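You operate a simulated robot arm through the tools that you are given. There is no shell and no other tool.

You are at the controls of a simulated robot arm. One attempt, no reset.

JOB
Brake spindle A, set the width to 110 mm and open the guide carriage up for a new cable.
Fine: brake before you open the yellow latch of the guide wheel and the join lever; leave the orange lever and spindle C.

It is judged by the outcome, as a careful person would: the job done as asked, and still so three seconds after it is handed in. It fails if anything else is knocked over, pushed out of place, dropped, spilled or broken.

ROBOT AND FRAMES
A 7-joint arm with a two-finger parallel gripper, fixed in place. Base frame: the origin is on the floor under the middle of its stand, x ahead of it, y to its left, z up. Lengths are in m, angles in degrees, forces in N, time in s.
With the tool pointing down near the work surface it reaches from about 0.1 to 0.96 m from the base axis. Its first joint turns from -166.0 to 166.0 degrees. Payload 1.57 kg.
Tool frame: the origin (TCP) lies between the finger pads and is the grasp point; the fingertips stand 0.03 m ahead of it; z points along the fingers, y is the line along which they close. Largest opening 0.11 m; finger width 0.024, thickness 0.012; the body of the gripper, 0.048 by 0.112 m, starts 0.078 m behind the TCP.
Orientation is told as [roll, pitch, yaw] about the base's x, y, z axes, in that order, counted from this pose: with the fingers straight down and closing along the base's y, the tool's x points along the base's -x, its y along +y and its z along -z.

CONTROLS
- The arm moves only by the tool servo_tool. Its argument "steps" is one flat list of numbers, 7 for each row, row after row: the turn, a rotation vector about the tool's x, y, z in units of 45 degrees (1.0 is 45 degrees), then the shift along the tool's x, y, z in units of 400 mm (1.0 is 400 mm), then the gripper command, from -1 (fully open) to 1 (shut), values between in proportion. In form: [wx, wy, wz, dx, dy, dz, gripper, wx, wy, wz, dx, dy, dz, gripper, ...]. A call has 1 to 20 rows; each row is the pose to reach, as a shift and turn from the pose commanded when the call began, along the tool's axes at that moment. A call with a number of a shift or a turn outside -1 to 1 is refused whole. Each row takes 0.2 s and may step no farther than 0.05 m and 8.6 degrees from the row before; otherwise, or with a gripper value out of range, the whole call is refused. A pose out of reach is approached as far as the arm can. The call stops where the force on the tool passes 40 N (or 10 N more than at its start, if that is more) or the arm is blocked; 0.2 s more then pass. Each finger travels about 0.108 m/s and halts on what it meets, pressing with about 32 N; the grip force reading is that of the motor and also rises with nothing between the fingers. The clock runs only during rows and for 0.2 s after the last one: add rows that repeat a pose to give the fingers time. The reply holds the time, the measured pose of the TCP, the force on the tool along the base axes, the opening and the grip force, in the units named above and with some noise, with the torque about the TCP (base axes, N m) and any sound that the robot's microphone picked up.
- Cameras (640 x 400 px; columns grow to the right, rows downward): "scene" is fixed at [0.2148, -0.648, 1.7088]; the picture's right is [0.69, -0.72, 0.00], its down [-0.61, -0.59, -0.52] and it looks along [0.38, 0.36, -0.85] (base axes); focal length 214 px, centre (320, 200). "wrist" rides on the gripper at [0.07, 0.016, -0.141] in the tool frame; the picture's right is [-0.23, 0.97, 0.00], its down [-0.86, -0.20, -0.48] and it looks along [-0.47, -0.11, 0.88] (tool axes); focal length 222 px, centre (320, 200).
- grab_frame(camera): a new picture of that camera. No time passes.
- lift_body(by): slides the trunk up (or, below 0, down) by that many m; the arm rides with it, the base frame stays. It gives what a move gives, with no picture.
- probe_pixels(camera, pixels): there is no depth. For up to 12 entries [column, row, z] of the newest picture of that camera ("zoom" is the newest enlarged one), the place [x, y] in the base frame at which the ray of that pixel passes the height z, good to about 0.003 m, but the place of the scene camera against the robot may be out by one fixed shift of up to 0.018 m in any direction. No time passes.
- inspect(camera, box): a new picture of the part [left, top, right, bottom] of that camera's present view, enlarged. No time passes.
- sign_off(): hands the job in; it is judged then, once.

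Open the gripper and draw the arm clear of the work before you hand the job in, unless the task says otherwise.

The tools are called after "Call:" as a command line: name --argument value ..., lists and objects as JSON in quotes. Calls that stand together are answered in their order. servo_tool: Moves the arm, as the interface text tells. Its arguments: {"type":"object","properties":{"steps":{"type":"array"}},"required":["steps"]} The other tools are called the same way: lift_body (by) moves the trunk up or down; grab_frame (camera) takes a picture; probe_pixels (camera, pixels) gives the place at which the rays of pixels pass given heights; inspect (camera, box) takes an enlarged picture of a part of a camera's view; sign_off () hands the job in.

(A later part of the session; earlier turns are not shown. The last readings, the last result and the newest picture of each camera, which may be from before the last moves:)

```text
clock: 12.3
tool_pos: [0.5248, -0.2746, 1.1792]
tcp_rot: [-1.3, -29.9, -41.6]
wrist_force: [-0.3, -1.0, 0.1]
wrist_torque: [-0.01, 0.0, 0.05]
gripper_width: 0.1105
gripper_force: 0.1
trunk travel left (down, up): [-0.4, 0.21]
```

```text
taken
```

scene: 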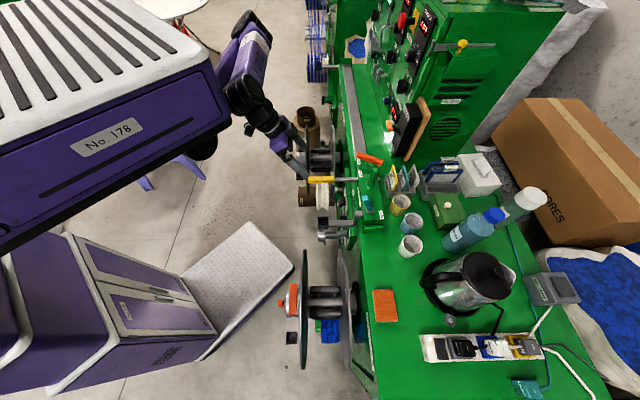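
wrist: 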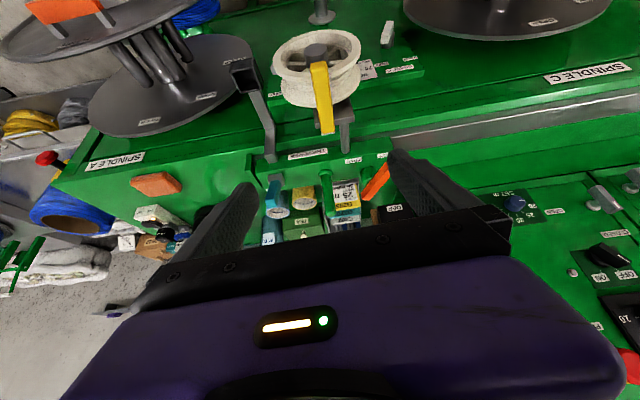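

Lowering works and the torso stays clear of the machine. I now back the tool away from the machine and down (TCP toward (0.47,-0.235,1.10)) in small steps, to get a frontal view.

Call:
servo_tool --steps '[0, 0, 0, 0.0037, -0.0002, 0.0013, -1, 0, 0, 0, 0.0111, -0.0007, 0.004, -1, 0, 0, 0, 0.0222, -0.0015, 0.008, -1, 0, 0, 0, 0.0345, -0.0023, 0.0125, -1, 0, 0, 0, 0.0481, -0.0032, 0.0174, -1, 0, 0, 0, 0.0616, -0.0041, 0.0223, -1, 0, 0, 0, 0.0752, -0.005, 0.0271, -1, 0, 0, 0, 0.0887, -0.0059, 0.032, -1, 0, 0, 0, 0.1023, -0.0068, 0.0369, -1, 0, 0, 0, 0.1159, -0.0078, 0.0418, -1, 0, 0, 0, 0.1294, -0.0087, 0.0467, -1, 0, 0, 0, 0.143, -0.0096, 0.0516, -1, 0, 0, 0, 0.1565, -0.0105, 0.0565, -1, 0, 0, 0, 0.1701, -0.0114, 0.0614, -1, 0, 0, 0, 0.1836, -0.0123, 0.0663, -1, 0, 0, 0, 0.1972, -0.0132, 0.0712, -1, 0, 0, 0, 0.2108, -0.0141, 0.0761, -1, 0, 0, 0, 0.2243, -0.015, 0.081, -1, 0, 0, 0, 0.2366, -0.0158, 0.0854, -1, 0, 0, 0, 0.2465, -0.0165, 0.089, -1]'

Call:
grab_frame --camera "wrist"

Call:
grab_frame --camera "scene"

```text
clock: 16.5
tool_pos: [0.5102, -0.303, 1.1491]
tcp_rot: [-1.3, -29.9, -41.6]
wrist_force: [-0.1, 0.4, 0.2]
wrist_torque: [0.01, -0.03, 0.02]
gripper_width: 0.1101
gripper_force: 0.0
out of reach, approached as far as the arm can: row 2, 3, 4, 5, 6, 7, 8, 9, 10, 11, 12, 13, 14, 15, 16, 17, 18, 19, 20
trunk travel left (down, up): [-0.4, 0.21]
```

```text
taken
```

wrist: 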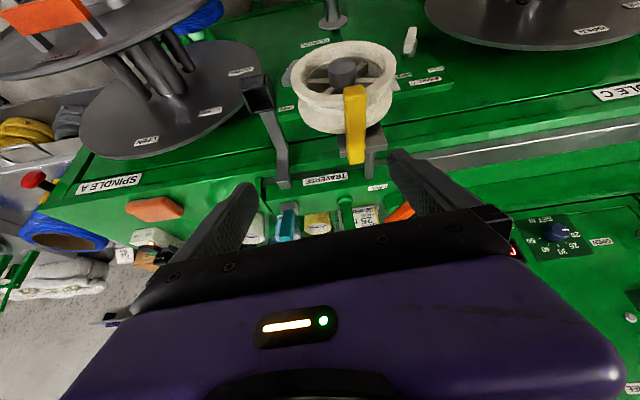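

```text
taken
```

scene: 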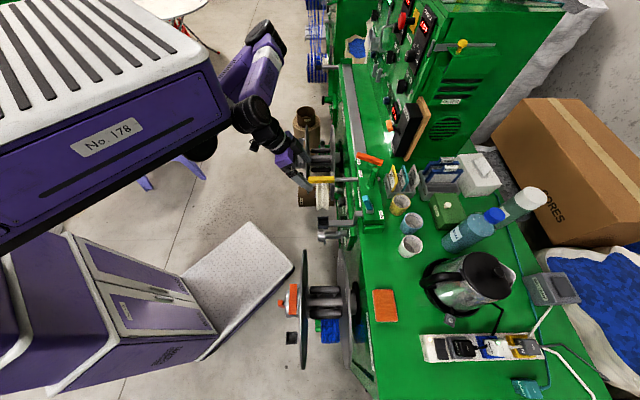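

The arm can't get that pose at this trunk height (elbow folding limit); it slid to (0.510,-0.303,1.149). I probe spindle A's outer flange/handle and the eyelet to see how far the trunk can be lowered safely.

Call:
probe_pixels --camera "wrist" --pixels '[[85, 28, 0.7], [85, 28, 0.9], [200, 5, 0.7], [200, 5, 0.9], [240, 15, 0.7], [240, 15, 0.9]]'

Call:
probe_pixels --camera "scene" --pixels '[[296, 287, 0.7], [296, 287, 0.9], [283, 302, 0.7], [283, 302, 0.9], [304, 252, 0.7], [304, 252, 0.9], [290, 338, 0.7], [290, 338, 0.9], [282, 232, 0.7], [282, 262, 0.5]]'

Call:
inspect --camera "wrist" --box '[250, 20, 450, 180]'

Call:
inspect --camera "scene" --box '[180, 0, 340, 220]'

```text
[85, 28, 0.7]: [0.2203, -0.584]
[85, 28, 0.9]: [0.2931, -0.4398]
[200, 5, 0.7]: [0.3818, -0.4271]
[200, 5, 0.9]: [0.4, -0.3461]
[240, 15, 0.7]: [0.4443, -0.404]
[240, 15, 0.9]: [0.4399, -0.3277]
```

```text
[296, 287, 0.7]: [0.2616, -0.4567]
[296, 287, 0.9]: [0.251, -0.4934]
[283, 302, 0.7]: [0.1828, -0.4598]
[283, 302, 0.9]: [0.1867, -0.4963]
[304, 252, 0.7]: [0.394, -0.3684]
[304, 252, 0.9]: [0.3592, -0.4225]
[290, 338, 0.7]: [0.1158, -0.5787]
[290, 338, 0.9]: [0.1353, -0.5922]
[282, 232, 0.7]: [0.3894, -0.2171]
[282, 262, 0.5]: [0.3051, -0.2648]
```

```text
2.50 times, centred on (350, 100) of wrist
```

zoom: 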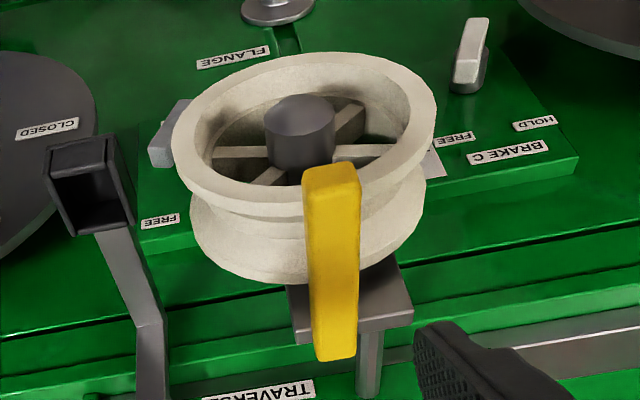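

```text
1.82 times, centred on (260, 110) of scene
```

zoom: 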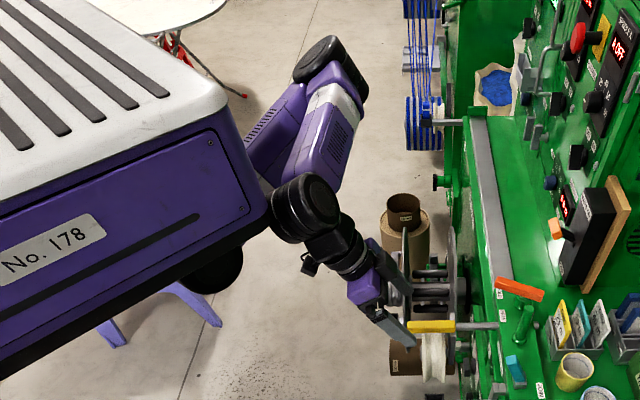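

The arm hangs under the torso with its elbow out to the side, so a lower shoulder should allow a flat approach. I raise the TCP 0.08 m first to keep clear of the latch, then lower the trunk in the next step.

Call:
servo_tool --steps '[0, 0, 0, -0.002, 0, -0.0035, -1, 0, 0, 0, -0.007, 0, -0.0121, -1, 0, 0, 0, -0.014, 0, -0.0243, -1, 0, 0, 0, -0.0219, 0, -0.0381, -1, 0, 0, 0, -0.0299, 0, -0.052, -1, 0, 0, 0, -0.0379, 0, -0.0659, -1, 0, 0, 0, -0.0459, 0, -0.0798, -1, 0, 0, 0, -0.0538, 0, -0.0936, -1, 0, 0, 0, -0.0618, 0, -0.1075, -1, 0, 0, 0, -0.0698, 0, -0.1214, -1, 0, 0, 0, -0.0778, 0, -0.1353, -1, 0, 0, 0, -0.0857, 0, -0.1491, -1, 0, 0, 0, -0.0937, 0, -0.163, -1, 0, 0, 0, -0.0997, 0, -0.1734, -1]'

```text
clock: 19.5
tool_pos: [0.5106, -0.3023, 1.2249]
tcp_rot: [-1.0, -29.6, -41.5]
wrist_force: [-1.0, 0.6, 0.4]
wrist_torque: [-0.02, 0.0, 0.0]
gripper_width: 0.1101
gripper_force: 0.1
trunk travel left (down, up): [-0.4, 0.21]
```

TCP is at z=1.225 without reach trouble. Now I lower the trunk 0.08 m (fingertips return to about 1.12 m, still 7 cm above the latch).

Call:
lift_body --by -0.08

```text
clock: 20.7
tool_pos: [0.5103, -0.3027, 1.1442]
tcp_rot: [-1.3, -29.6, -41.3]
wrist_force: [-0.4, -0.7, 0.4]
wrist_torque: [0.03, 0.01, -0.03]
gripper_width: 0.11
gripper_force: 0.0
trunk travel left (down, up): [-0.32, 0.29]
```

Trunk down 0.08. I now go up 0.06 and back 0.06 from the machine to test whether the retreat is now in reach.

Call:
servo_tool --steps '[0, 0, 0, 0.0011, 0.0003, -0.0041, -1, 0, 0, 0, 0.0033, 0.0009, -0.0123, -1, 0, 0, 0, 0.0066, 0.0017, -0.0246, -1, 0, 0, 0, 0.0105, 0.0027, -0.0389, -1, 0, 0, 0, 0.0146, 0.0038, -0.0542, -1, 0, 0, 0, 0.0187, 0.0048, -0.0696, -1, 0, 0, 0, 0.0228, 0.0059, -0.085, -1, 0, 0, 0, 0.027, 0.007, -0.1003, -1, 0, 0, 0, 0.0311, 0.008, -0.1157, -1, 0, 0, 0, 0.0352, 0.0091, -0.131, -1, 0, 0, 0, 0.0393, 0.0102, -0.1464, -1, 0, 0, 0, 0.0435, 0.0112, -0.1617, -1, 0, 0, 0, 0.0476, 0.0123, -0.1771, -1, 0, 0, 0, 0.0517, 0.0133, -0.1924, -1, 0, 0, 0, 0.055, 0.0142, -0.2047, -1]'

Call:
grab_frame --camera "scene"

```text
clock: 23.0
tool_pos: [0.504, -0.2631, 1.1448]
tcp_rot: [2.8, -23.2, -38.5]
wrist_force: [0.6, 0.1, -0.2]
wrist_torque: [0.0, -0.03, 0.04]
gripper_width: 0.1099
gripper_force: 0.1
trunk travel left (down, up): [-0.32, 0.29]
stopped in row 11: the arm was blocked; the commanded pose is now the measured one
```

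```text
taken
```

scene: 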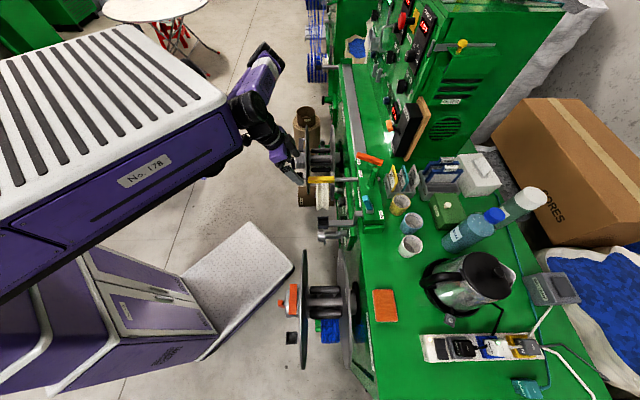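

The wrist is blocked by the robot's own torso corner (scene (240,125)). I ease off toward the machine by 3 cm, then raise the trunk instead so the arm has room under the torso for a low, flat approach.

Call:
servo_tool --steps '[0, 0, 0, -0.006, 0, 0.001, -1, 0, 0, 0, -0.018, 0, 0.004, -1, 0, 0, 0, -0.032, 0, 0.008, -1, 0, 0, 0, -0.046, 0, 0.012, -1, 0, 0, 0, -0.06, 0, 0.016, -1, 0, 0, 0, -0.07, 0, 0.018, -1]'

Call:
lift_body --by 0.14

Call:
grab_frame --camera "scene"

```text
clock: 24.4
tool_pos: [0.5273, -0.2799, 1.1495]
tcp_rot: [2.8, -23.2, -38.6]
wrist_force: [-0.3, 0.6, 0.1]
wrist_torque: [-0.02, 0.0, -0.06]
gripper_width: 0.1098
gripper_force: 0.0
trunk travel left (down, up): [-0.32, 0.29]
```

```text
clock: 26.1
tool_pos: [0.5277, -0.2804, 1.2893]
tcp_rot: [2.8, -23.2, -38.7]
wrist_force: [-0.2, 0.3, -0.9]
wrist_torque: [-0.02, -0.02, 0.0]
gripper_width: 0.1098
gripper_force: 0.0
trunk travel left (down, up): [-0.46, 0.15]
```

```text
taken
```

scene: 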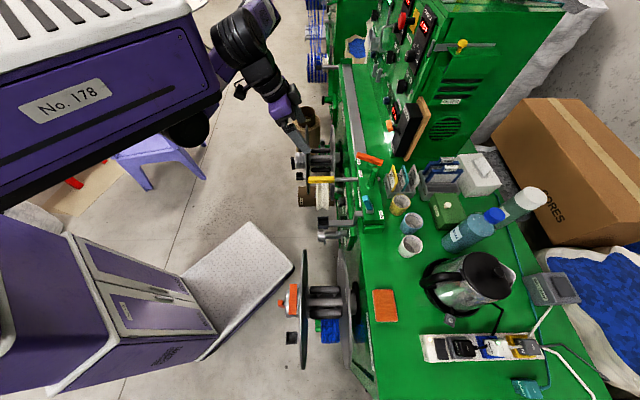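

The torso has risen; the arm is free at (0.528,-0.280,1.289). I raise the trunk fully (+0.15) and then bring the tool upright while moving down.

Call:
lift_body --by 0.15

Call:
servo_tool --steps '[0.0009, 0.0077, 0.0014, 0.0021, 0.0001, 0.003, -1, 0.0028, 0.0232, 0.0043, 0.0063, 0.0003, 0.0089, -1, 0.0056, 0.0464, 0.0086, 0.0126, 0.0007, 0.0178, -1, 0.0087, 0.0722, 0.0134, 0.0196, 0.0011, 0.0277, -1, 0.0121, 0.1006, 0.0187, 0.0273, 0.0015, 0.0386, -1, 0.0155, 0.129, 0.024, 0.035, 0.0019, 0.0495, -1, 0.0189, 0.1574, 0.0293, 0.0427, 0.0023, 0.0604, -1, 0.0223, 0.1858, 0.0346, 0.0504, 0.0027, 0.0713, -1, 0.0257, 0.2141, 0.0398, 0.0581, 0.0031, 0.0822, -1, 0.0291, 0.2425, 0.0451, 0.0658, 0.0035, 0.0931, -1, 0.0326, 0.2709, 0.0504, 0.0735, 0.0039, 0.104, -1, 0.036, 0.2993, 0.0557, 0.0812, 0.0044, 0.1148, -1, 0.0394, 0.3277, 0.061, 0.0889, 0.0048, 0.1257, -1, 0.0428, 0.356, 0.0662, 0.0966, 0.0052, 0.1366, -1, 0.0462, 0.3844, 0.0715, 0.1043, 0.0056, 0.1475, -1, 0.0496, 0.4128, 0.0768, 0.112, 0.006, 0.1584, -1, 0.053, 0.4412, 0.0821, 0.1197, 0.0064, 0.1693, -1, 0.0564, 0.4696, 0.0874, 0.1274, 0.0068, 0.1802, -1, 0.0595, 0.4954, 0.0922, 0.1344, 0.0072, 0.1901, -1, 0.062, 0.516, 0.096, 0.14, 0.0075, 0.198, -1]'

Call:
grab_frame --camera "scene"

```text
clock: 27.8
tool_pos: [0.5271, -0.2797, 1.4401]
tcp_rot: [2.7, -23.2, -38.7]
wrist_force: [-0.3, 0.0, 0.0]
wrist_torque: [0.02, 0.05, -0.02]
gripper_width: 0.11
gripper_force: 0.0
trunk travel left (down, up): [-0.61, 0.0]
```

```text
clock: 32.0
tool_pos: [0.5161, -0.2617, 1.3444]
tcp_rot: [0.8, 0.2, -42.3]
wrist_force: [-0.1, 0.2, -0.6]
wrist_torque: [0.0, -0.01, 0.02]
gripper_width: 0.1099
gripper_force: 0.1
trunk travel left (down, up): [-0.61, 0.0]
```

```text
taken
```

scene: 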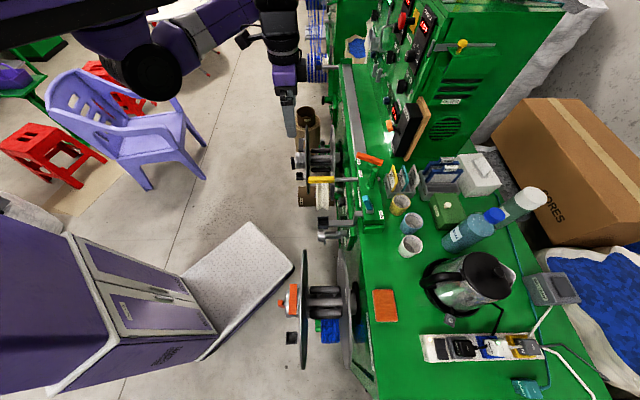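

The torso is now well up and out of the way, and the arm is clear. I move back 0.09 m from the machine and down 0.15 m with the tool vertical.

Call:
servo_tool --steps '[0, 0, 0, 0.0034, 0, 0.0056, -1, 0, 0, 0, 0.0102, 0, 0.0169, -1, 0, 0, 0, 0.0203, 0, 0.0338, -1, 0, 0, 0, 0.0316, 0, 0.0525, -1, 0, 0, 0, 0.0441, 0, 0.0731, -1, 0, 0, 0, 0.0565, 0, 0.0938, -1, 0, 0, 0, 0.0689, 0, 0.1144, -1, 0, 0, 0, 0.0814, 0, 0.135, -1, 0, 0, 0, 0.0938, 0, 0.1556, -1, 0, 0, 0, 0.1062, 0, 0.1763, -1, 0, 0, 0, 0.1187, 0, 0.1969, -1, 0, 0, 0, 0.1311, 0, 0.2175, -1, 0, 0, 0, 0.1435, 0, 0.2381, -1, 0, 0, 0, 0.1559, 0, 0.2588, -1, 0, 0, 0, 0.1684, 0, 0.2794, -1, 0, 0, 0, 0.1808, 0, 0.3, -1, 0, 0, 0, 0.1932, 0, 0.3206, -1, 0, 0, 0, 0.2057, 0, 0.3413, -1, 0, 0, 0, 0.217, 0, 0.36, -1, 0, 0, 0, 0.226, 0, 0.375, -1]'

Call:
grab_frame --camera "scene"

Call:
grab_frame --camera "wrist"

```text
clock: 36.2
tool_pos: [0.4714, -0.2273, 1.2009]
tcp_rot: [0.8, 0.2, -42.3]
wrist_force: [0.0, 0.7, 0.4]
wrist_torque: [0.01, 0.0, -0.01]
gripper_width: 0.11
gripper_force: 0.1
out of reach, approached as far as the arm can: row 14, 15, 16, 17, 18, 19, 20
trunk travel left (down, up): [-0.61, 0.0]
```

```text
taken
```

scene: 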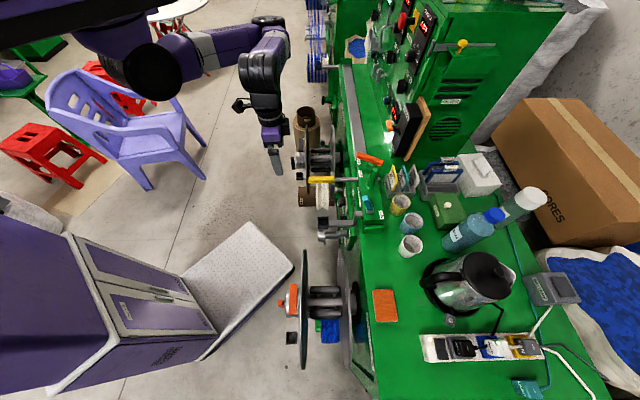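

```text
taken
```

wrist: 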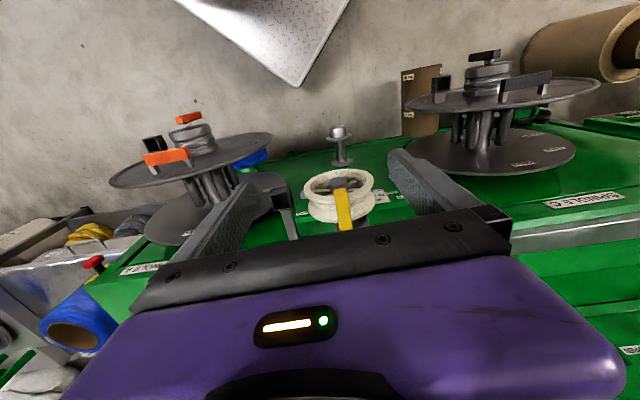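

The fold limit stops the retreat at (0.471,-0.227,1.201), but this column (n·p≈-0.487) is 8 cm in front of the latch, so I descend straight down here 0.15 m.

Call:
servo_tool --steps '[0, 0, 0, 0, 0, 0.0056, -1, 0, 0, 0, 0, 0, 0.0169, -1, 0, 0, 0, 0, 0, 0.0338, -1, 0, 0, 0, 0, 0, 0.0525, -1, 0, 0, 0, 0, 0, 0.0731, -1, 0, 0, 0, 0, 0, 0.0938, -1, 0, 0, 0, 0, 0, 0.1144, -1, 0, 0, 0, 0, 0, 0.135, -1, 0, 0, 0, 0, 0, 0.1556, -1, 0, 0, 0, 0, 0, 0.1763, -1, 0, 0, 0, 0, 0, 0.1969, -1, 0, 0, 0, 0, 0, 0.2175, -1, 0, 0, 0, 0, 0, 0.2381, -1, 0, 0, 0, 0, 0, 0.2588, -1, 0, 0, 0, 0, 0, 0.2794, -1, 0, 0, 0, 0, 0, 0.3, -1, 0, 0, 0, 0, 0, 0.3206, -1, 0, 0, 0, 0, 0, 0.3413, -1, 0, 0, 0, 0, 0, 0.36, -1, 0, 0, 0, 0, 0, 0.375, -1]'

Call:
grab_frame --camera "scene"

Call:
grab_frame --camera "wrist"

```text
clock: 40.4
tool_pos: [0.4725, -0.2264, 1.0515]
tcp_rot: [0.7, 0.2, -42.3]
wrist_force: [0.0, -0.9, -0.4]
wrist_torque: [-0.02, -0.01, 0.0]
gripper_width: 0.1099
gripper_force: 0.2
trunk travel left (down, up): [-0.61, 0.0]
```

```text
taken
```

scene: 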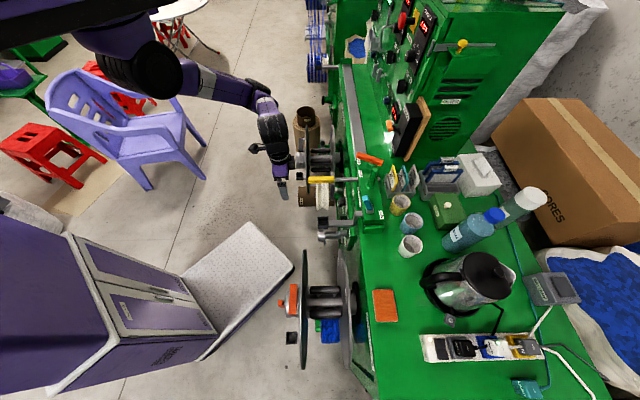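

```text
taken
```

wrist: 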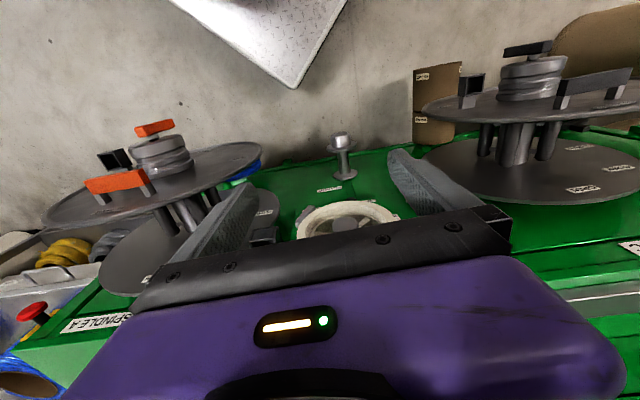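

I'm at z=1.05 with a clear column. Before going lower I probe spindle C's outer flange edge (wrist (422,112), scene (307,126)/(307,180)) so the right finger keeps clear of it.

Call:
probe_pixels --camera "wrist" --pixels '[[422, 112, 0.7], [422, 112, 0.9], [527, 50, 0.7], [527, 50, 0.9], [262, 150, 0.7], [262, 150, 0.9], [342, 135, 0.6], [342, 135, 0.8], [155, 128, 0.7], [155, 128, 0.9]]'

Call:
probe_pixels --camera "scene" --pixels '[[293, 162.6, 0.7], [293, 162.6, 0.9], [307, 126, 0.7], [307, 126, 0.9], [307, 194, 0.7], [307, 194, 0.9]]'

Call:
inspect --camera "scene" --box '[250, 110, 370, 250]'

```text
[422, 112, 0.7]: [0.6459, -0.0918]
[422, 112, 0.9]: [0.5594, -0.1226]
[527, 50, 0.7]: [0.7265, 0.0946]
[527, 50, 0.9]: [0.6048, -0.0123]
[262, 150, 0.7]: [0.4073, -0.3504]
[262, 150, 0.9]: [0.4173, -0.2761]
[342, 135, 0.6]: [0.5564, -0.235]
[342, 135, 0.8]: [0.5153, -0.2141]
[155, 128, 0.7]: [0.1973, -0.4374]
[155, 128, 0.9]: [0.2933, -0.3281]
```

```text
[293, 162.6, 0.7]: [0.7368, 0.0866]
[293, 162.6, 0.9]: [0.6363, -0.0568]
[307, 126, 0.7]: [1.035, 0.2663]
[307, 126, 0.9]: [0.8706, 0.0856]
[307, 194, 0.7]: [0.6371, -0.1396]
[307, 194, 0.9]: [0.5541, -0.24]
```

```text
2.86 times, centred on (310, 180) of scene
```

zoom: 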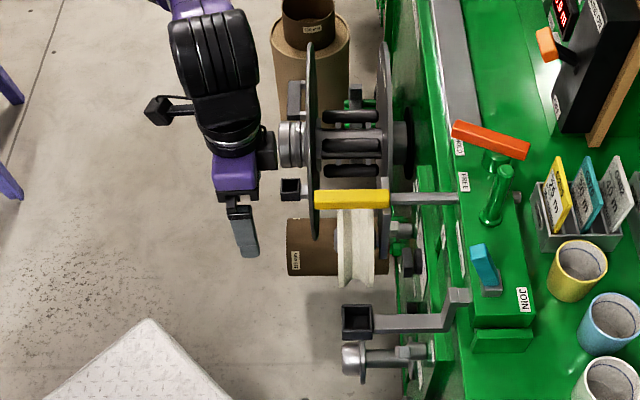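

Spindle C's flange spans u≈0.41–0.77 and spindle A's ends near u≈-0.02, so this column at u≈0.19 is free. I descend another 0.15 m, then tilt the tool 30° toward the machine to see the front plate.

Call:
servo_tool --steps '[0, 0, 0, 0, 0, 0.0056, -1, 0, 0, 0, 0, 0, 0.0169, -1, 0, 0, 0, 0, 0, 0.0338, -1, 0, 0, 0, 0, 0, 0.0525, -1, 0, 0, 0, 0, 0, 0.0731, -1, 0, 0, 0, 0, 0, 0.0938, -1, 0, 0, 0, 0, 0, 0.1144, -1, 0, 0, 0, 0, 0, 0.135, -1, 0, 0, 0, 0, 0, 0.1556, -1, 0, 0, 0, 0, 0, 0.1763, -1, 0, 0, 0, 0, 0, 0.1969, -1, 0, 0, 0, 0, 0, 0.2175, -1, 0, 0, 0, 0, 0, 0.2381, -1, 0, 0, 0, 0, 0, 0.2588, -1, 0, 0, 0, 0, 0, 0.2794, -1, 0, 0, 0, 0, 0, 0.3, -1, 0, 0, 0, 0, 0, 0.3206, -1, 0, 0, 0, 0, 0, 0.3413, -1, 0, 0, 0, 0, 0, 0.36, -1, 0, 0, 0, 0, 0, 0.375, -1]'

Call:
servo_tool --steps '[0, -0.01, 0, 0, 0, 0, -1, 0, -0.03, 0, 0, 0, 0, -1, 0, -0.06, 0, 0, 0, 0, -1, 0, -0.0934, 0, 0, 0, 0, -1, 0, -0.13, 0, 0, 0, 0, -1, 0, -0.1668, 0, 0, 0, 0, -1, 0, -0.2034, 0, 0, 0, 0, -1, 0, -0.24, 0, 0, 0, 0, -1, 0, -0.2768, 0, 0, 0, 0, -1, 0, -0.3135, 0, 0, 0, 0, -1, 0, -0.35, 0, 0, 0, 0, -1, 0, -0.387, 0, 0, 0, 0, -1, 0, -0.4235, 0, 0, 0, 0, -1, 0, -0.46, 0, 0, 0, 0, -1, 0, -0.497, 0, 0, 0, 0, -1, 0, -0.534, 0, 0, 0, 0, -1, 0, -0.57, 0, 0, 0, 0, -1, 0, -0.607, 0, 0, 0, 0, -1, 0, -0.64, 0, 0, 0, 0, -1, 0, -0.667, 0, 0, 0, 0, -1]'

Call:
grab_frame --camera "wrist"

Call:
grab_frame --camera "scene"

```text
clock: 44.6
tool_pos: [0.4745, -0.2254, 0.9016]
tcp_rot: [0.8, 0.1, -42.3]
wrist_force: [0.6, -0.7, -0.3]
wrist_torque: [0.0, -0.03, -0.02]
gripper_width: 0.1101
gripper_force: 0.0
trunk travel left (down, up): [-0.61, 0.0]
```

```text
clock: 48.8
tool_pos: [0.4864, -0.234, 0.9116]
tcp_rot: [0.9, -29.9, -42.8]
wrist_force: [-0.3, -0.1, -0.3]
wrist_torque: [-0.01, -0.02, 0.0]
gripper_width: 0.1099
gripper_force: 0.0
out of reach, approached as far as the arm can: row 19, 20
trunk travel left (down, up): [-0.61, 0.0]
```

```text
taken
```

wrist: 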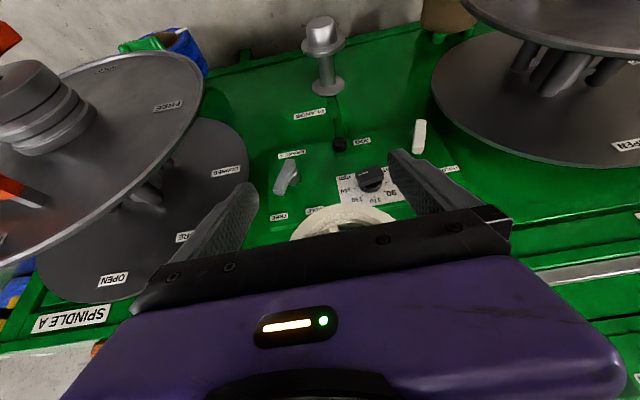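

```text
taken
```

scene: 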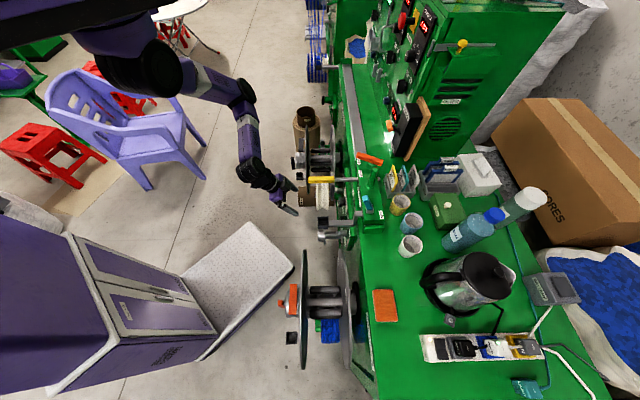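

The front plate is now visible from the front: brake A lever at (286,178), width knob at (372,178) with its scale, brake C lever at (419,135). I zoom in to read the labels and pointer positions.

Call:
inspect --camera "wrist" --box '[260, 100, 480, 240]'

Call:
inspect --camera "wrist" --box '[325, 130, 415, 220]'

Call:
inspect --camera "wrist" --box '[260, 130, 350, 225]'

Call:
inspect --camera "wrist" --box '[390, 105, 480, 195]'

```text
2.86 times, centred on (370, 170) of wrist
```

zoom: 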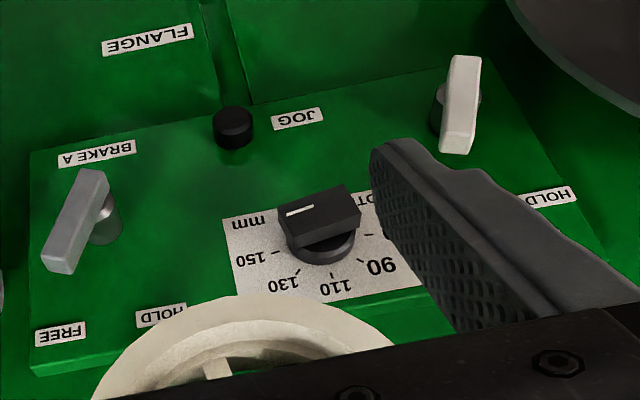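

```text
4.44 times, centred on (370, 175) of wrist
```

zoom: 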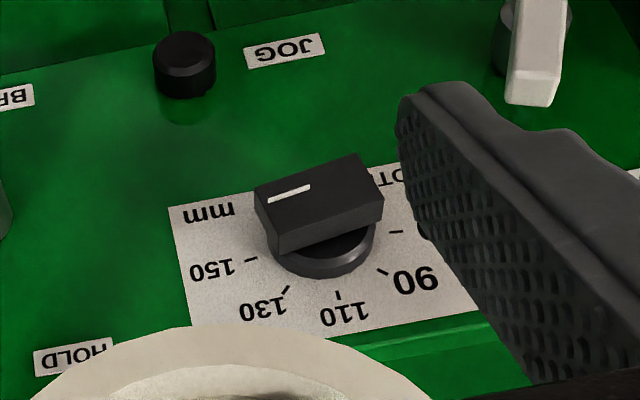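

```text
4.21 times, centred on (305, 178) of wrist
```

zoom: 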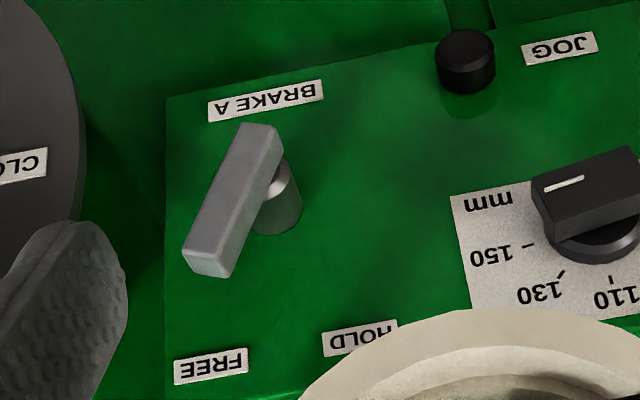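

```text
4.44 times, centred on (435, 150) of wrist
```

zoom: 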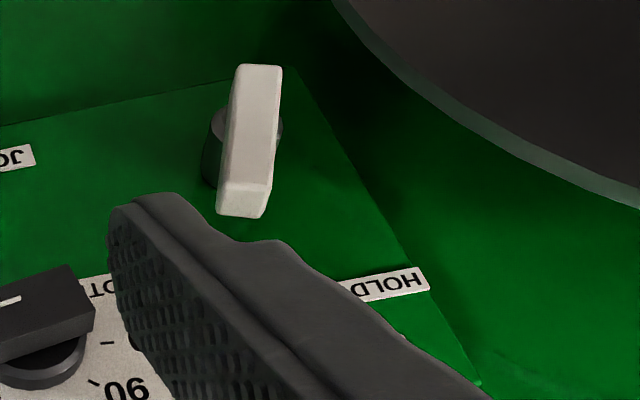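

The dial reads: ticks 150 (image left), 130, 110 (image bottom = world top), 90, 70; the pointer mark points left, i.e. to about 150. BRAKE A lever points at FREE (image lower-left) with HOLD to its right. I probe rays for these features at several heights to locate them.

Call:
grab_frame --camera "wrist"

Call:
probe_pixels --camera "wrist" --pixels '[[419, 135, 0.7], [419, 135, 0.8], [451, 169, 0.7], [451, 169, 0.8], [286, 178, 0.7], [286, 178, 0.8], [370, 174, 0.7], [370, 174, 0.8], [374, 197, 0.7], [374, 197, 0.8], [279, 216, 0.7], [279, 216, 0.8]]'

```text
taken
```

wrist: 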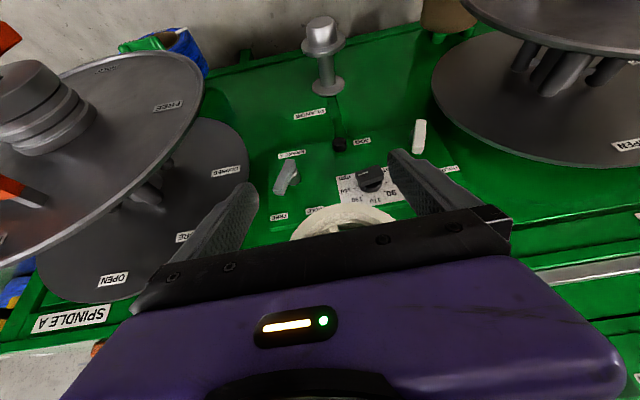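

```text
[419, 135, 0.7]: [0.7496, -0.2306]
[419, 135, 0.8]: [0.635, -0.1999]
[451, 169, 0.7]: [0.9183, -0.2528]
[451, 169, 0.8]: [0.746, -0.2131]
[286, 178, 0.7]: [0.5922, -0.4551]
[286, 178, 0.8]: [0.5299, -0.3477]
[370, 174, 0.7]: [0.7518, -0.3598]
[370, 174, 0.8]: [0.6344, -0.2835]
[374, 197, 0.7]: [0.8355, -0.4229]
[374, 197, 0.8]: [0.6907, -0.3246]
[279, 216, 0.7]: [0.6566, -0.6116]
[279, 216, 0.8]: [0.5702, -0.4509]
```

The machine is squared at 45°; the plate lies at n·p≈-0.758, the knob's face near (0.697,-0.325,0.747) and brake A's lever near u≈0.13, z≈0.73. I continue down and tilt further (first half of a move to z≈0.76, tilt 60°), staying in front of the wheel.

Call:
servo_tool --steps '[0.0002, -0.0067, 0.0004, 0.001, -0.0005, 0.0038, -1, 0.0008, -0.0233, 0.0015, 0.0036, -0.0018, 0.0132, -1, 0.0017, -0.0484, 0.003, 0.0074, -0.0037, 0.0274, -1, 0.0027, -0.075, 0.0047, 0.0115, -0.0057, 0.0425, -1, 0.0037, -0.1017, 0.0064, 0.0156, -0.0077, 0.0576, -1, 0.0046, -0.1284, 0.0081, 0.0198, -0.0097, 0.0728, -1, 0.0056, -0.1551, 0.0098, 0.0239, -0.0118, 0.0879, -1, 0.0065, -0.1818, 0.0114, 0.028, -0.0138, 0.103, -1, 0.0075, -0.2084, 0.0131, 0.0321, -0.0158, 0.1181, -1, 0.0085, -0.2351, 0.0148, 0.0362, -0.0178, 0.1332, -1, 0.0094, -0.2618, 0.0165, 0.0403, -0.0199, 0.1484, -1, 0.0104, -0.2885, 0.0182, 0.0444, -0.0219, 0.1635, -1, 0.0113, -0.3135, 0.0197, 0.0482, -0.0238, 0.1777, -1, 0.012, -0.3335, 0.021, 0.0513, -0.0253, 0.189, -1]'

Call:
grab_frame --camera "wrist"

Call:
grab_frame --camera "scene"

```text
clock: 51.8
tool_pos: [0.513, -0.2999, 0.8853]
tcp_rot: [1.2, -44.4, -44.2]
wrist_force: [-0.2, 0.4, -0.9]
wrist_torque: [0.02, 0.04, 0.03]
gripper_width: 0.11
gripper_force: 0.0
out of reach, approached as far as the arm can: row 3, 4, 5, 6, 7, 8, 9, 10, 11, 12, 13, 14
trunk travel left (down, up): [-0.61, 0.0]
```

```text
taken
```

wrist: 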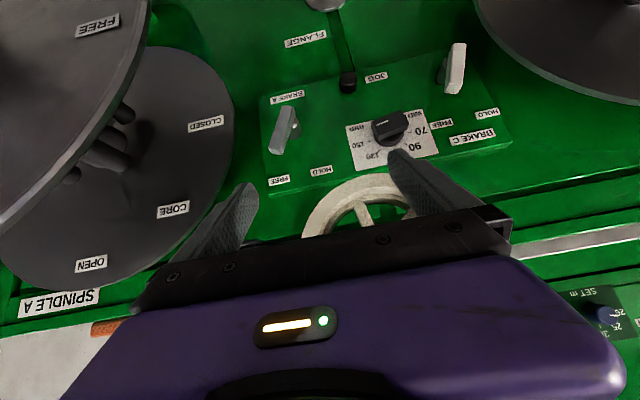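

```text
taken
```

scene: 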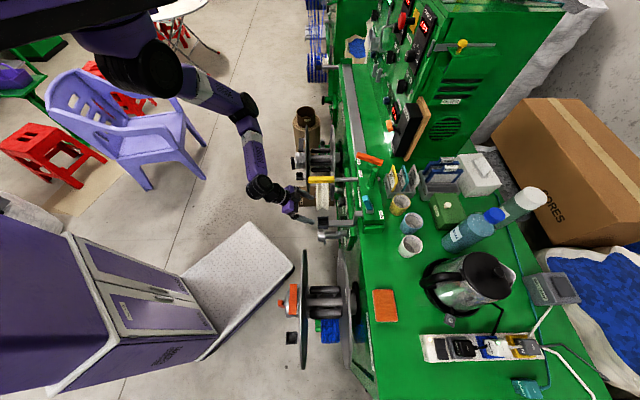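

The wrist joint limits the tilt with the forearm hanging steeply; a lower shoulder should flatten the forearm. Space below the tool is empty, so I lower the trunk 0.10 m (TCP to z≈0.785).

Call:
lift_body --by -0.1

Call:
grab_frame --camera "wrist"

Call:
grab_frame --camera "scene"

```text
clock: 53.2
tool_pos: [0.5136, -0.2992, 0.7863]
tcp_rot: [1.2, -44.3, -44.2]
wrist_force: [-0.2, -0.3, 0.1]
wrist_torque: [-0.03, 0.03, -0.01]
gripper_width: 0.1102
gripper_force: 0.1
trunk travel left (down, up): [-0.51, 0.1]
```

```text
taken
```

wrist: 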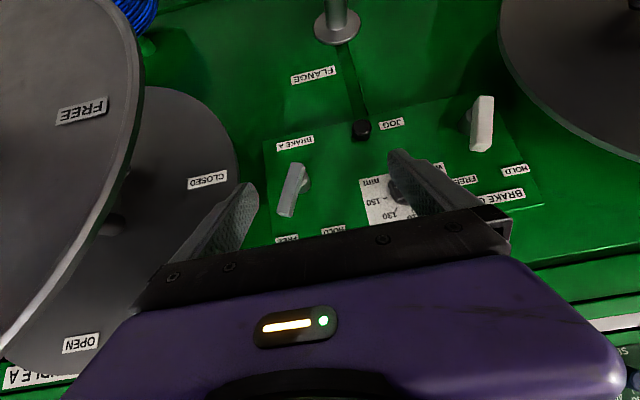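

```text
taken
```

scene: 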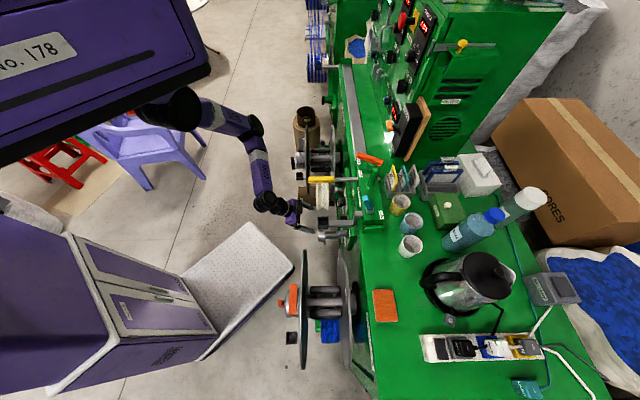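

Good: the plate and both controls are right ahead. I try tilting 20° more here to see whether the flatter pose is reachable now.

Call:
servo_tool --steps '[0, -0.01, 0, 0, 0, 0, -1, 0, -0.03, 0, 0, 0, 0, -1, 0, -0.06, 0, 0, 0, 0, -1, 0, -0.095, 0, 0, 0, 0, -1, 0, -0.13, 0, 0, 0, 0, -1, 0, -0.165, 0, 0, 0, 0, -1, 0, -0.2, 0, 0, 0, 0, -1, 0, -0.235, 0, 0, 0, 0, -1, 0, -0.27, 0, 0, 0, 0, -1, 0, -0.305, 0, 0, 0, 0, -1, 0, -0.34, 0, 0, 0, 0, -1, 0, -0.375, 0, 0, 0, 0, -1, 0, -0.405, 0, 0, 0, 0, -1, 0, -0.43, 0, 0, 0, 0, -1, 0, -0.444, 0, 0, 0, 0, -1]'

Call:
grab_frame --camera "scene"

```text
clock: 56.4
tool_pos: [0.5303, -0.3389, 0.8189]
tcp_rot: [1.9, -63.1, -45.1]
wrist_force: [0.1, -0.2, 0.1]
wrist_torque: [-0.01, -0.01, -0.04]
gripper_width: 0.1103
gripper_force: 0.1
out of reach, approached as far as the arm can: row 4, 5, 6, 7, 8, 9, 10, 11, 12, 13, 14, 15
trunk travel left (down, up): [-0.51, 0.1]
```

```text
taken
```

scene: 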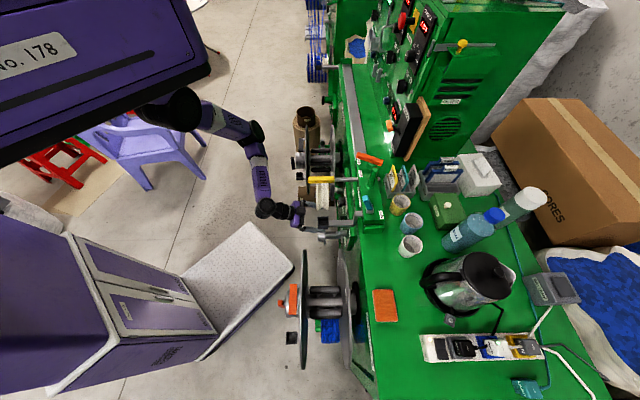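

Tilt 63° reached with TCP at (0.530,-0.339,0.819), pushed a little forward. I lower the trunk 0.12 m (TCP to z≈0.70, still 8 cm in front of the knobs) so the arm gets slack for the full horizontal tilt.

Call:
lift_body --by -0.12

Call:
grab_frame --camera "scene"

Call:
grab_frame --camera "wrist"

```text
clock: 57.9
tool_pos: [0.5313, -0.3378, 0.6988]
tcp_rot: [2.0, -62.9, -45.0]
wrist_force: [0.4, 0.5, 0.9]
wrist_torque: [0.0, -0.02, 0.02]
gripper_width: 0.1101
gripper_force: 0.1
trunk travel left (down, up): [-0.39, 0.22]
```

```text
taken
```

scene: 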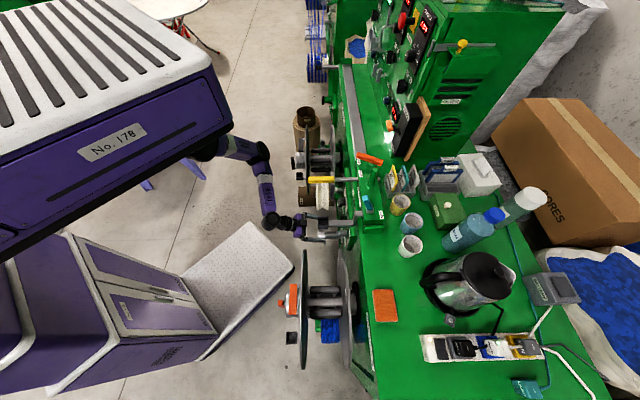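

```text
taken
```

wrist: 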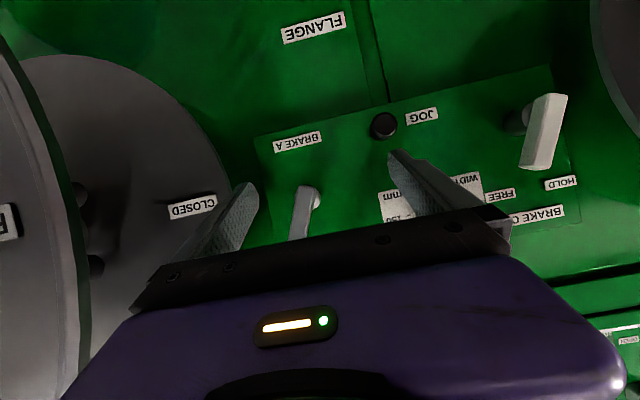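

TCP is at (0.531,-0.338,0.699) with 8 cm of free space ahead. I now tilt to horizontal while easing back and up to about z=0.735.

Call:
servo_tool --steps '[0.0004, -0.006, 0, -0.0006, -0.0002, -0.0007, -1, 0.0015, -0.021, 0, -0.0022, -0.0006, -0.0026, -1, 0.0033, -0.045, 0, -0.0048, -0.0012, -0.0056, -1, 0.0057, -0.078, 0, -0.0083, -0.0021, -0.0096, -1, 0.0086, -0.117, 0, -0.0124, -0.0031, -0.0144, -1, 0.0117, -0.159, 0, -0.0168, -0.0042, -0.0196, -1, 0.0147, -0.201, 0, -0.0213, -0.0054, -0.0248, -1, 0.0178, -0.243, 0, -0.0257, -0.0065, -0.03, -1, 0.0209, -0.285, 0, -0.0302, -0.0076, -0.0352, -1, 0.024, -0.327, 0, -0.0346, -0.0087, -0.0403, -1, 0.0271, -0.369, 0, -0.0391, -0.0098, -0.0455, -1, 0.0301, -0.411, 0, -0.0435, -0.011, -0.0507, -1, 0.0332, -0.453, 0, -0.0479, -0.0121, -0.0559, -1, 0.0361, -0.492, 0, -0.0521, -0.0131, -0.0607, -1, 0.0387, -0.528, 0, -0.0559, -0.0141, -0.0651, -1, 0.0409, -0.558, 0, -0.0591, -0.0149, -0.0688, -1, 0.0427, -0.582, 0, -0.0616, -0.0155, -0.0718, -1, 0.044, -0.6, 0, -0.0635, -0.016, -0.074, -1]'

Call:
grab_frame --camera "wrist"

Call:
grab_frame --camera "scene"

```text
clock: 61.7
tool_pos: [0.5032, -0.3733, 0.7945]
tcp_rot: [62.0, -89.6, -107.2]
wrist_force: [-0.6, -0.5, 0.1]
wrist_torque: [0.03, 0.01, 0.02]
gripper_width: 0.1103
gripper_force: 0.1
out of reach, approached as far as the arm can: row 3, 4, 5, 6, 7, 8, 9, 10, 11, 12, 13, 14, 15, 16, 17, 18
trunk travel left (down, up): [-0.39, 0.22]
```

```text
taken
```

wrist: 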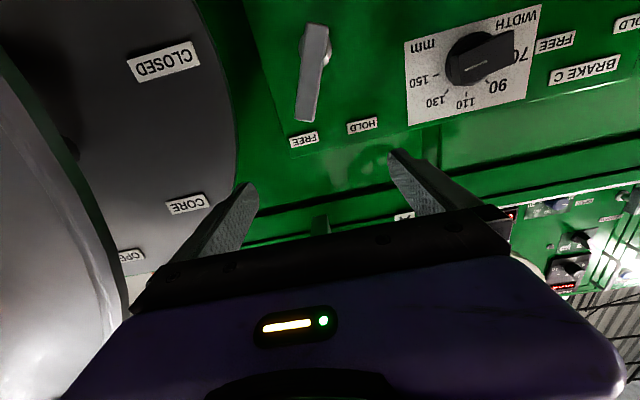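

```text
taken
```

scene: 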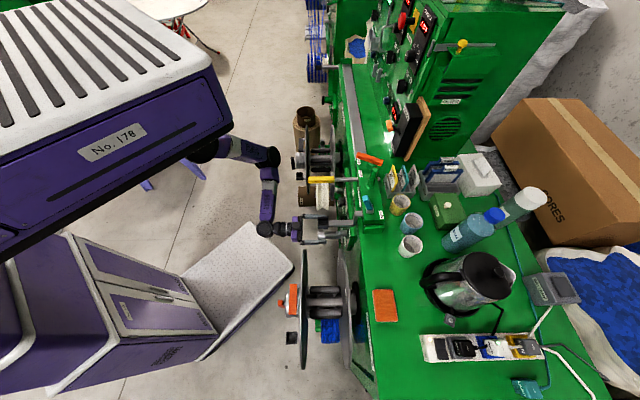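

The tool is now horizontal (pitch -89.6) at (0.503,-0.373,0.795), with brake A at (313,75) and the dial at (470,65) in view. I zoom in on both.

Call:
inspect --camera "wrist" --box '[270, 0, 400, 160]'

Call:
inspect --camera "wrist" --box '[390, 0, 560, 130]'

Call:
probe_pixels --camera "wrist" --pixels '[[303, 140, 0.75], [303, 140, 0.8], [362, 126, 0.75], [362, 126, 0.8], [313, 75, 0.72], [313, 75, 0.75], [480, 60, 0.72], [480, 60, 0.75], [466, 95, 0.75], [466, 95, 0.8], [404, 215, 0.8], [404, 215, 0.9]]'

```text
2.50 times, centred on (335, 80) of wrist
```

zoom: 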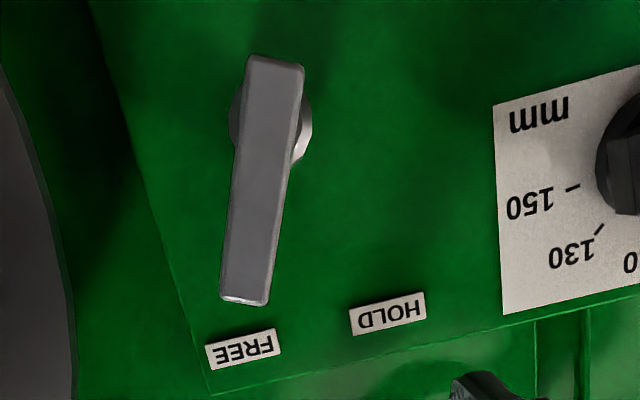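

```text
3.08 times, centred on (475, 65) of wrist
```

zoom: 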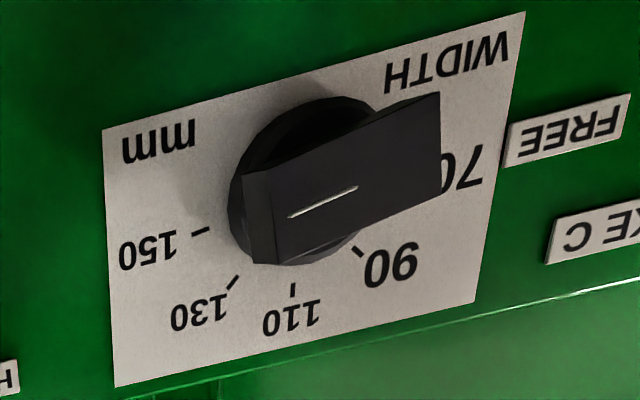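

```text
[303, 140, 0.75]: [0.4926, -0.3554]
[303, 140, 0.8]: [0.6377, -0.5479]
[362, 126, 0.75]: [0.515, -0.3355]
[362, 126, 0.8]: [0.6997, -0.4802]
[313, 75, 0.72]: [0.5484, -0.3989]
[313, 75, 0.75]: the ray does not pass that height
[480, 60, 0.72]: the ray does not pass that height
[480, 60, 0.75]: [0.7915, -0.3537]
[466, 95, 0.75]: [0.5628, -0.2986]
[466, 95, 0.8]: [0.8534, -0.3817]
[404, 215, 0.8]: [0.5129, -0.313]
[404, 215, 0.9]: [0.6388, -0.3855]
```

Geometry is clear: lever pivot near u=0.109, z=0.703, its tip leans ~22° toward -u (FREE at u=0.075, HOLD at u=0.146), handle front around n·p≈-0.705, plate at -0.758. I narrow the fingers to about 0.05 m, then lower the trunk 0.05 m to lever height.

Call:
servo_tool --steps '[0, 0, 0, 0, 0, 0, -0.6, 0, 0, 0, 0, 0, 0, -0.2, 0, 0, 0, 0, 0, 0, 0.09, 0, 0, 0, 0, 0, 0, 0.09]'

Call:
lift_body --by -0.05

Call:
grab_frame --camera "wrist"

Call:
grab_frame --camera "scene"

```text
clock: 62.7
tool_pos: [0.5045, -0.3741, 0.7947]
tcp_rot: [57.0, -89.5, -102.3]
wrist_force: [0.1, 0.0, 0.2]
wrist_torque: [0.01, 0.03, -0.01]
gripper_width: 0.05
gripper_force: 0.1
trunk travel left (down, up): [-0.39, 0.22]
```

```text
clock: 63.6
tool_pos: [0.5048, -0.3739, 0.7442]
tcp_rot: [57.7, -89.5, -102.9]
wrist_force: [-0.5, 0.2, 0.2]
wrist_torque: [0.02, 0.01, -0.04]
gripper_width: 0.0502
gripper_force: 0.1
trunk travel left (down, up): [-0.34, 0.27]
```

```text
taken
```

wrist: 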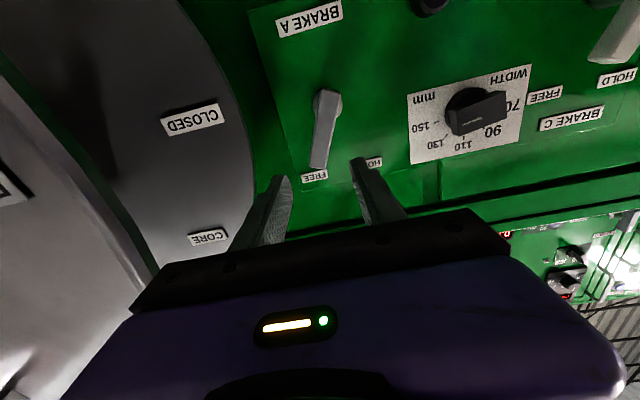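

```text
taken
```

scene: 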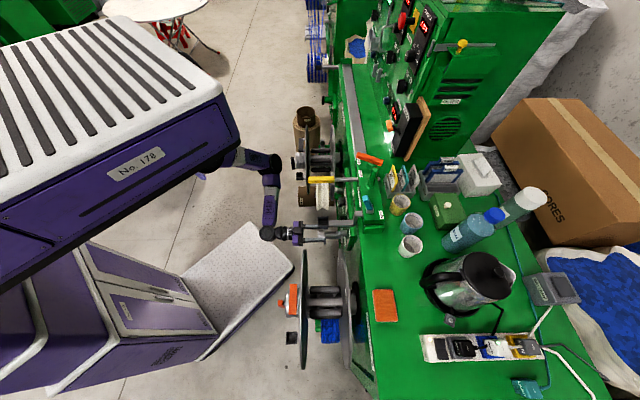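

The fingers (tips at (278,180) and (357,162)) straddle the brake A lever at (325,130). I move straight forward 0.074 m and slightly down so the fingers bracket the lever without touching the plate.

Call:
servo_tool --steps '[0, 0, 0, 0.0003, 0.0001, 0.0037, 0.09, 0, 0, 0, 0.0012, 0.0004, 0.0148, 0.09, 0, 0, 0, 0.0025, 0.0008, 0.0305, 0.09, 0, 0, 0, 0.0038, 0.0013, 0.0472, 0.09, 0, 0, 0, 0.0052, 0.0017, 0.0638, 0.09, 0, 0, 0, 0.0065, 0.0022, 0.0805, 0.09, 0, 0, 0, 0.0079, 0.0026, 0.0971, 0.09, 0, 0, 0, 0.0092, 0.0031, 0.1138, 0.09, 0, 0, 0, 0.0106, 0.0035, 0.1304, 0.09, 0, 0, 0, 0.0119, 0.004, 0.1471, 0.09, 0, 0, 0, 0.0132, 0.0044, 0.1628, 0.09, 0, 0, 0, 0.0143, 0.0048, 0.1758, 0.09, 0, 0, 0, 0.015, 0.005, 0.185, 0.09]'

Call:
grab_frame --camera "wrist"

Call:
inspect --camera "scene" --box '[260, 170, 380, 270]'

```text
clock: 66.4
tool_pos: [0.5582, -0.4234, 0.7368]
tcp_rot: [56.9, -89.5, -102.1]
wrist_force: [-0.1, 0.8, 0.0]
wrist_torque: [0.02, 0.02, 0.01]
gripper_width: 0.0499
gripper_force: 0.0
trunk travel left (down, up): [-0.34, 0.27]
```

```text
taken
```

wrist: 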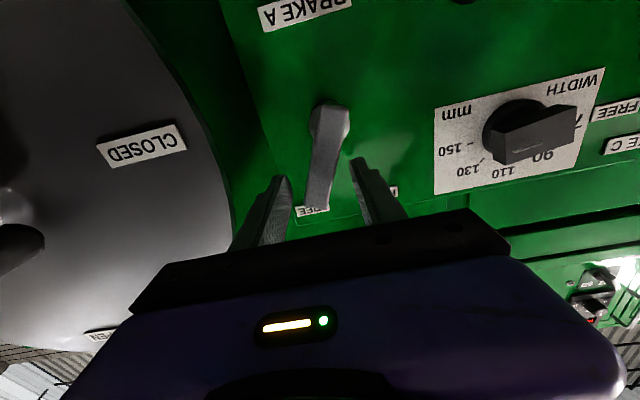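

```text
4.00 times, centred on (320, 220) of scene
```

zoom: 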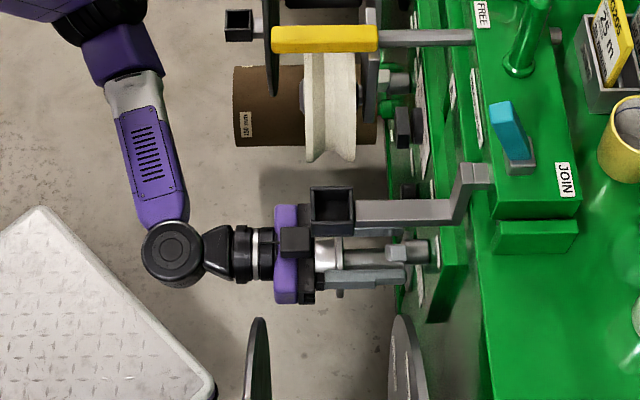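

The fingers bracket the lever with clearance (force ~0). I now slide sideways in +u (tool +y) by 0.035 m so the left finger swings the lever from FREE toward HOLD.

Call:
servo_tool --steps '[0, 0, 0, 0, 0.004, 0, 0.09, 0, 0, 0, 0, 0.012, 0, 0.09, 0, 0, 0, 0, 0.021, 0, 0.09, 0, 0, 0, 0, 0.03, 0, 0.09, 0, 0, 0, 0, 0.039, 0, 0.09, 0, 0, 0, 0, 0.048, 0, 0.09, 0, 0, 0, 0, 0.057, 0, 0.09, 0, 0, 0, 0, 0.066, 0, 0.09, 0, 0, 0, 0, 0.075, 0, 0.09, 0, 0, 0, 0, 0.083, 0, 0.09, 0, 0, 0, 0, 0.0875, 0, 0.09]'

Call:
grab_frame --camera "wrist"

```text
clock: 68.8
tool_pos: [0.5828, -0.4003, 0.7376]
tcp_rot: [58.6, -89.6, -104.0]
wrist_force: [-1.0, -0.6, 1.3]
wrist_torque: [-0.07, 0.03, -0.02]
gripper_width: 0.0516
gripper_force: 0.9
trunk travel left (down, up): [-0.34, 0.27]
```

```text
taken
```

wrist: 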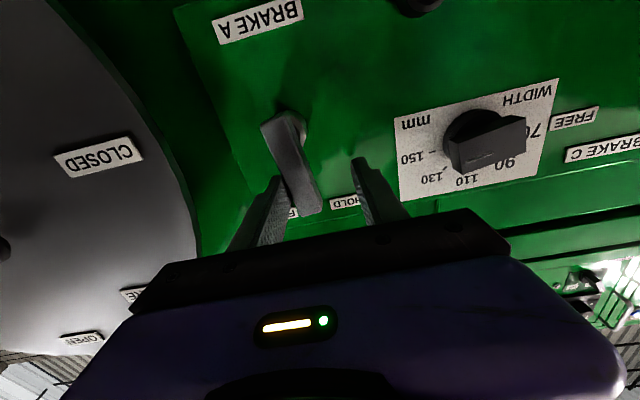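

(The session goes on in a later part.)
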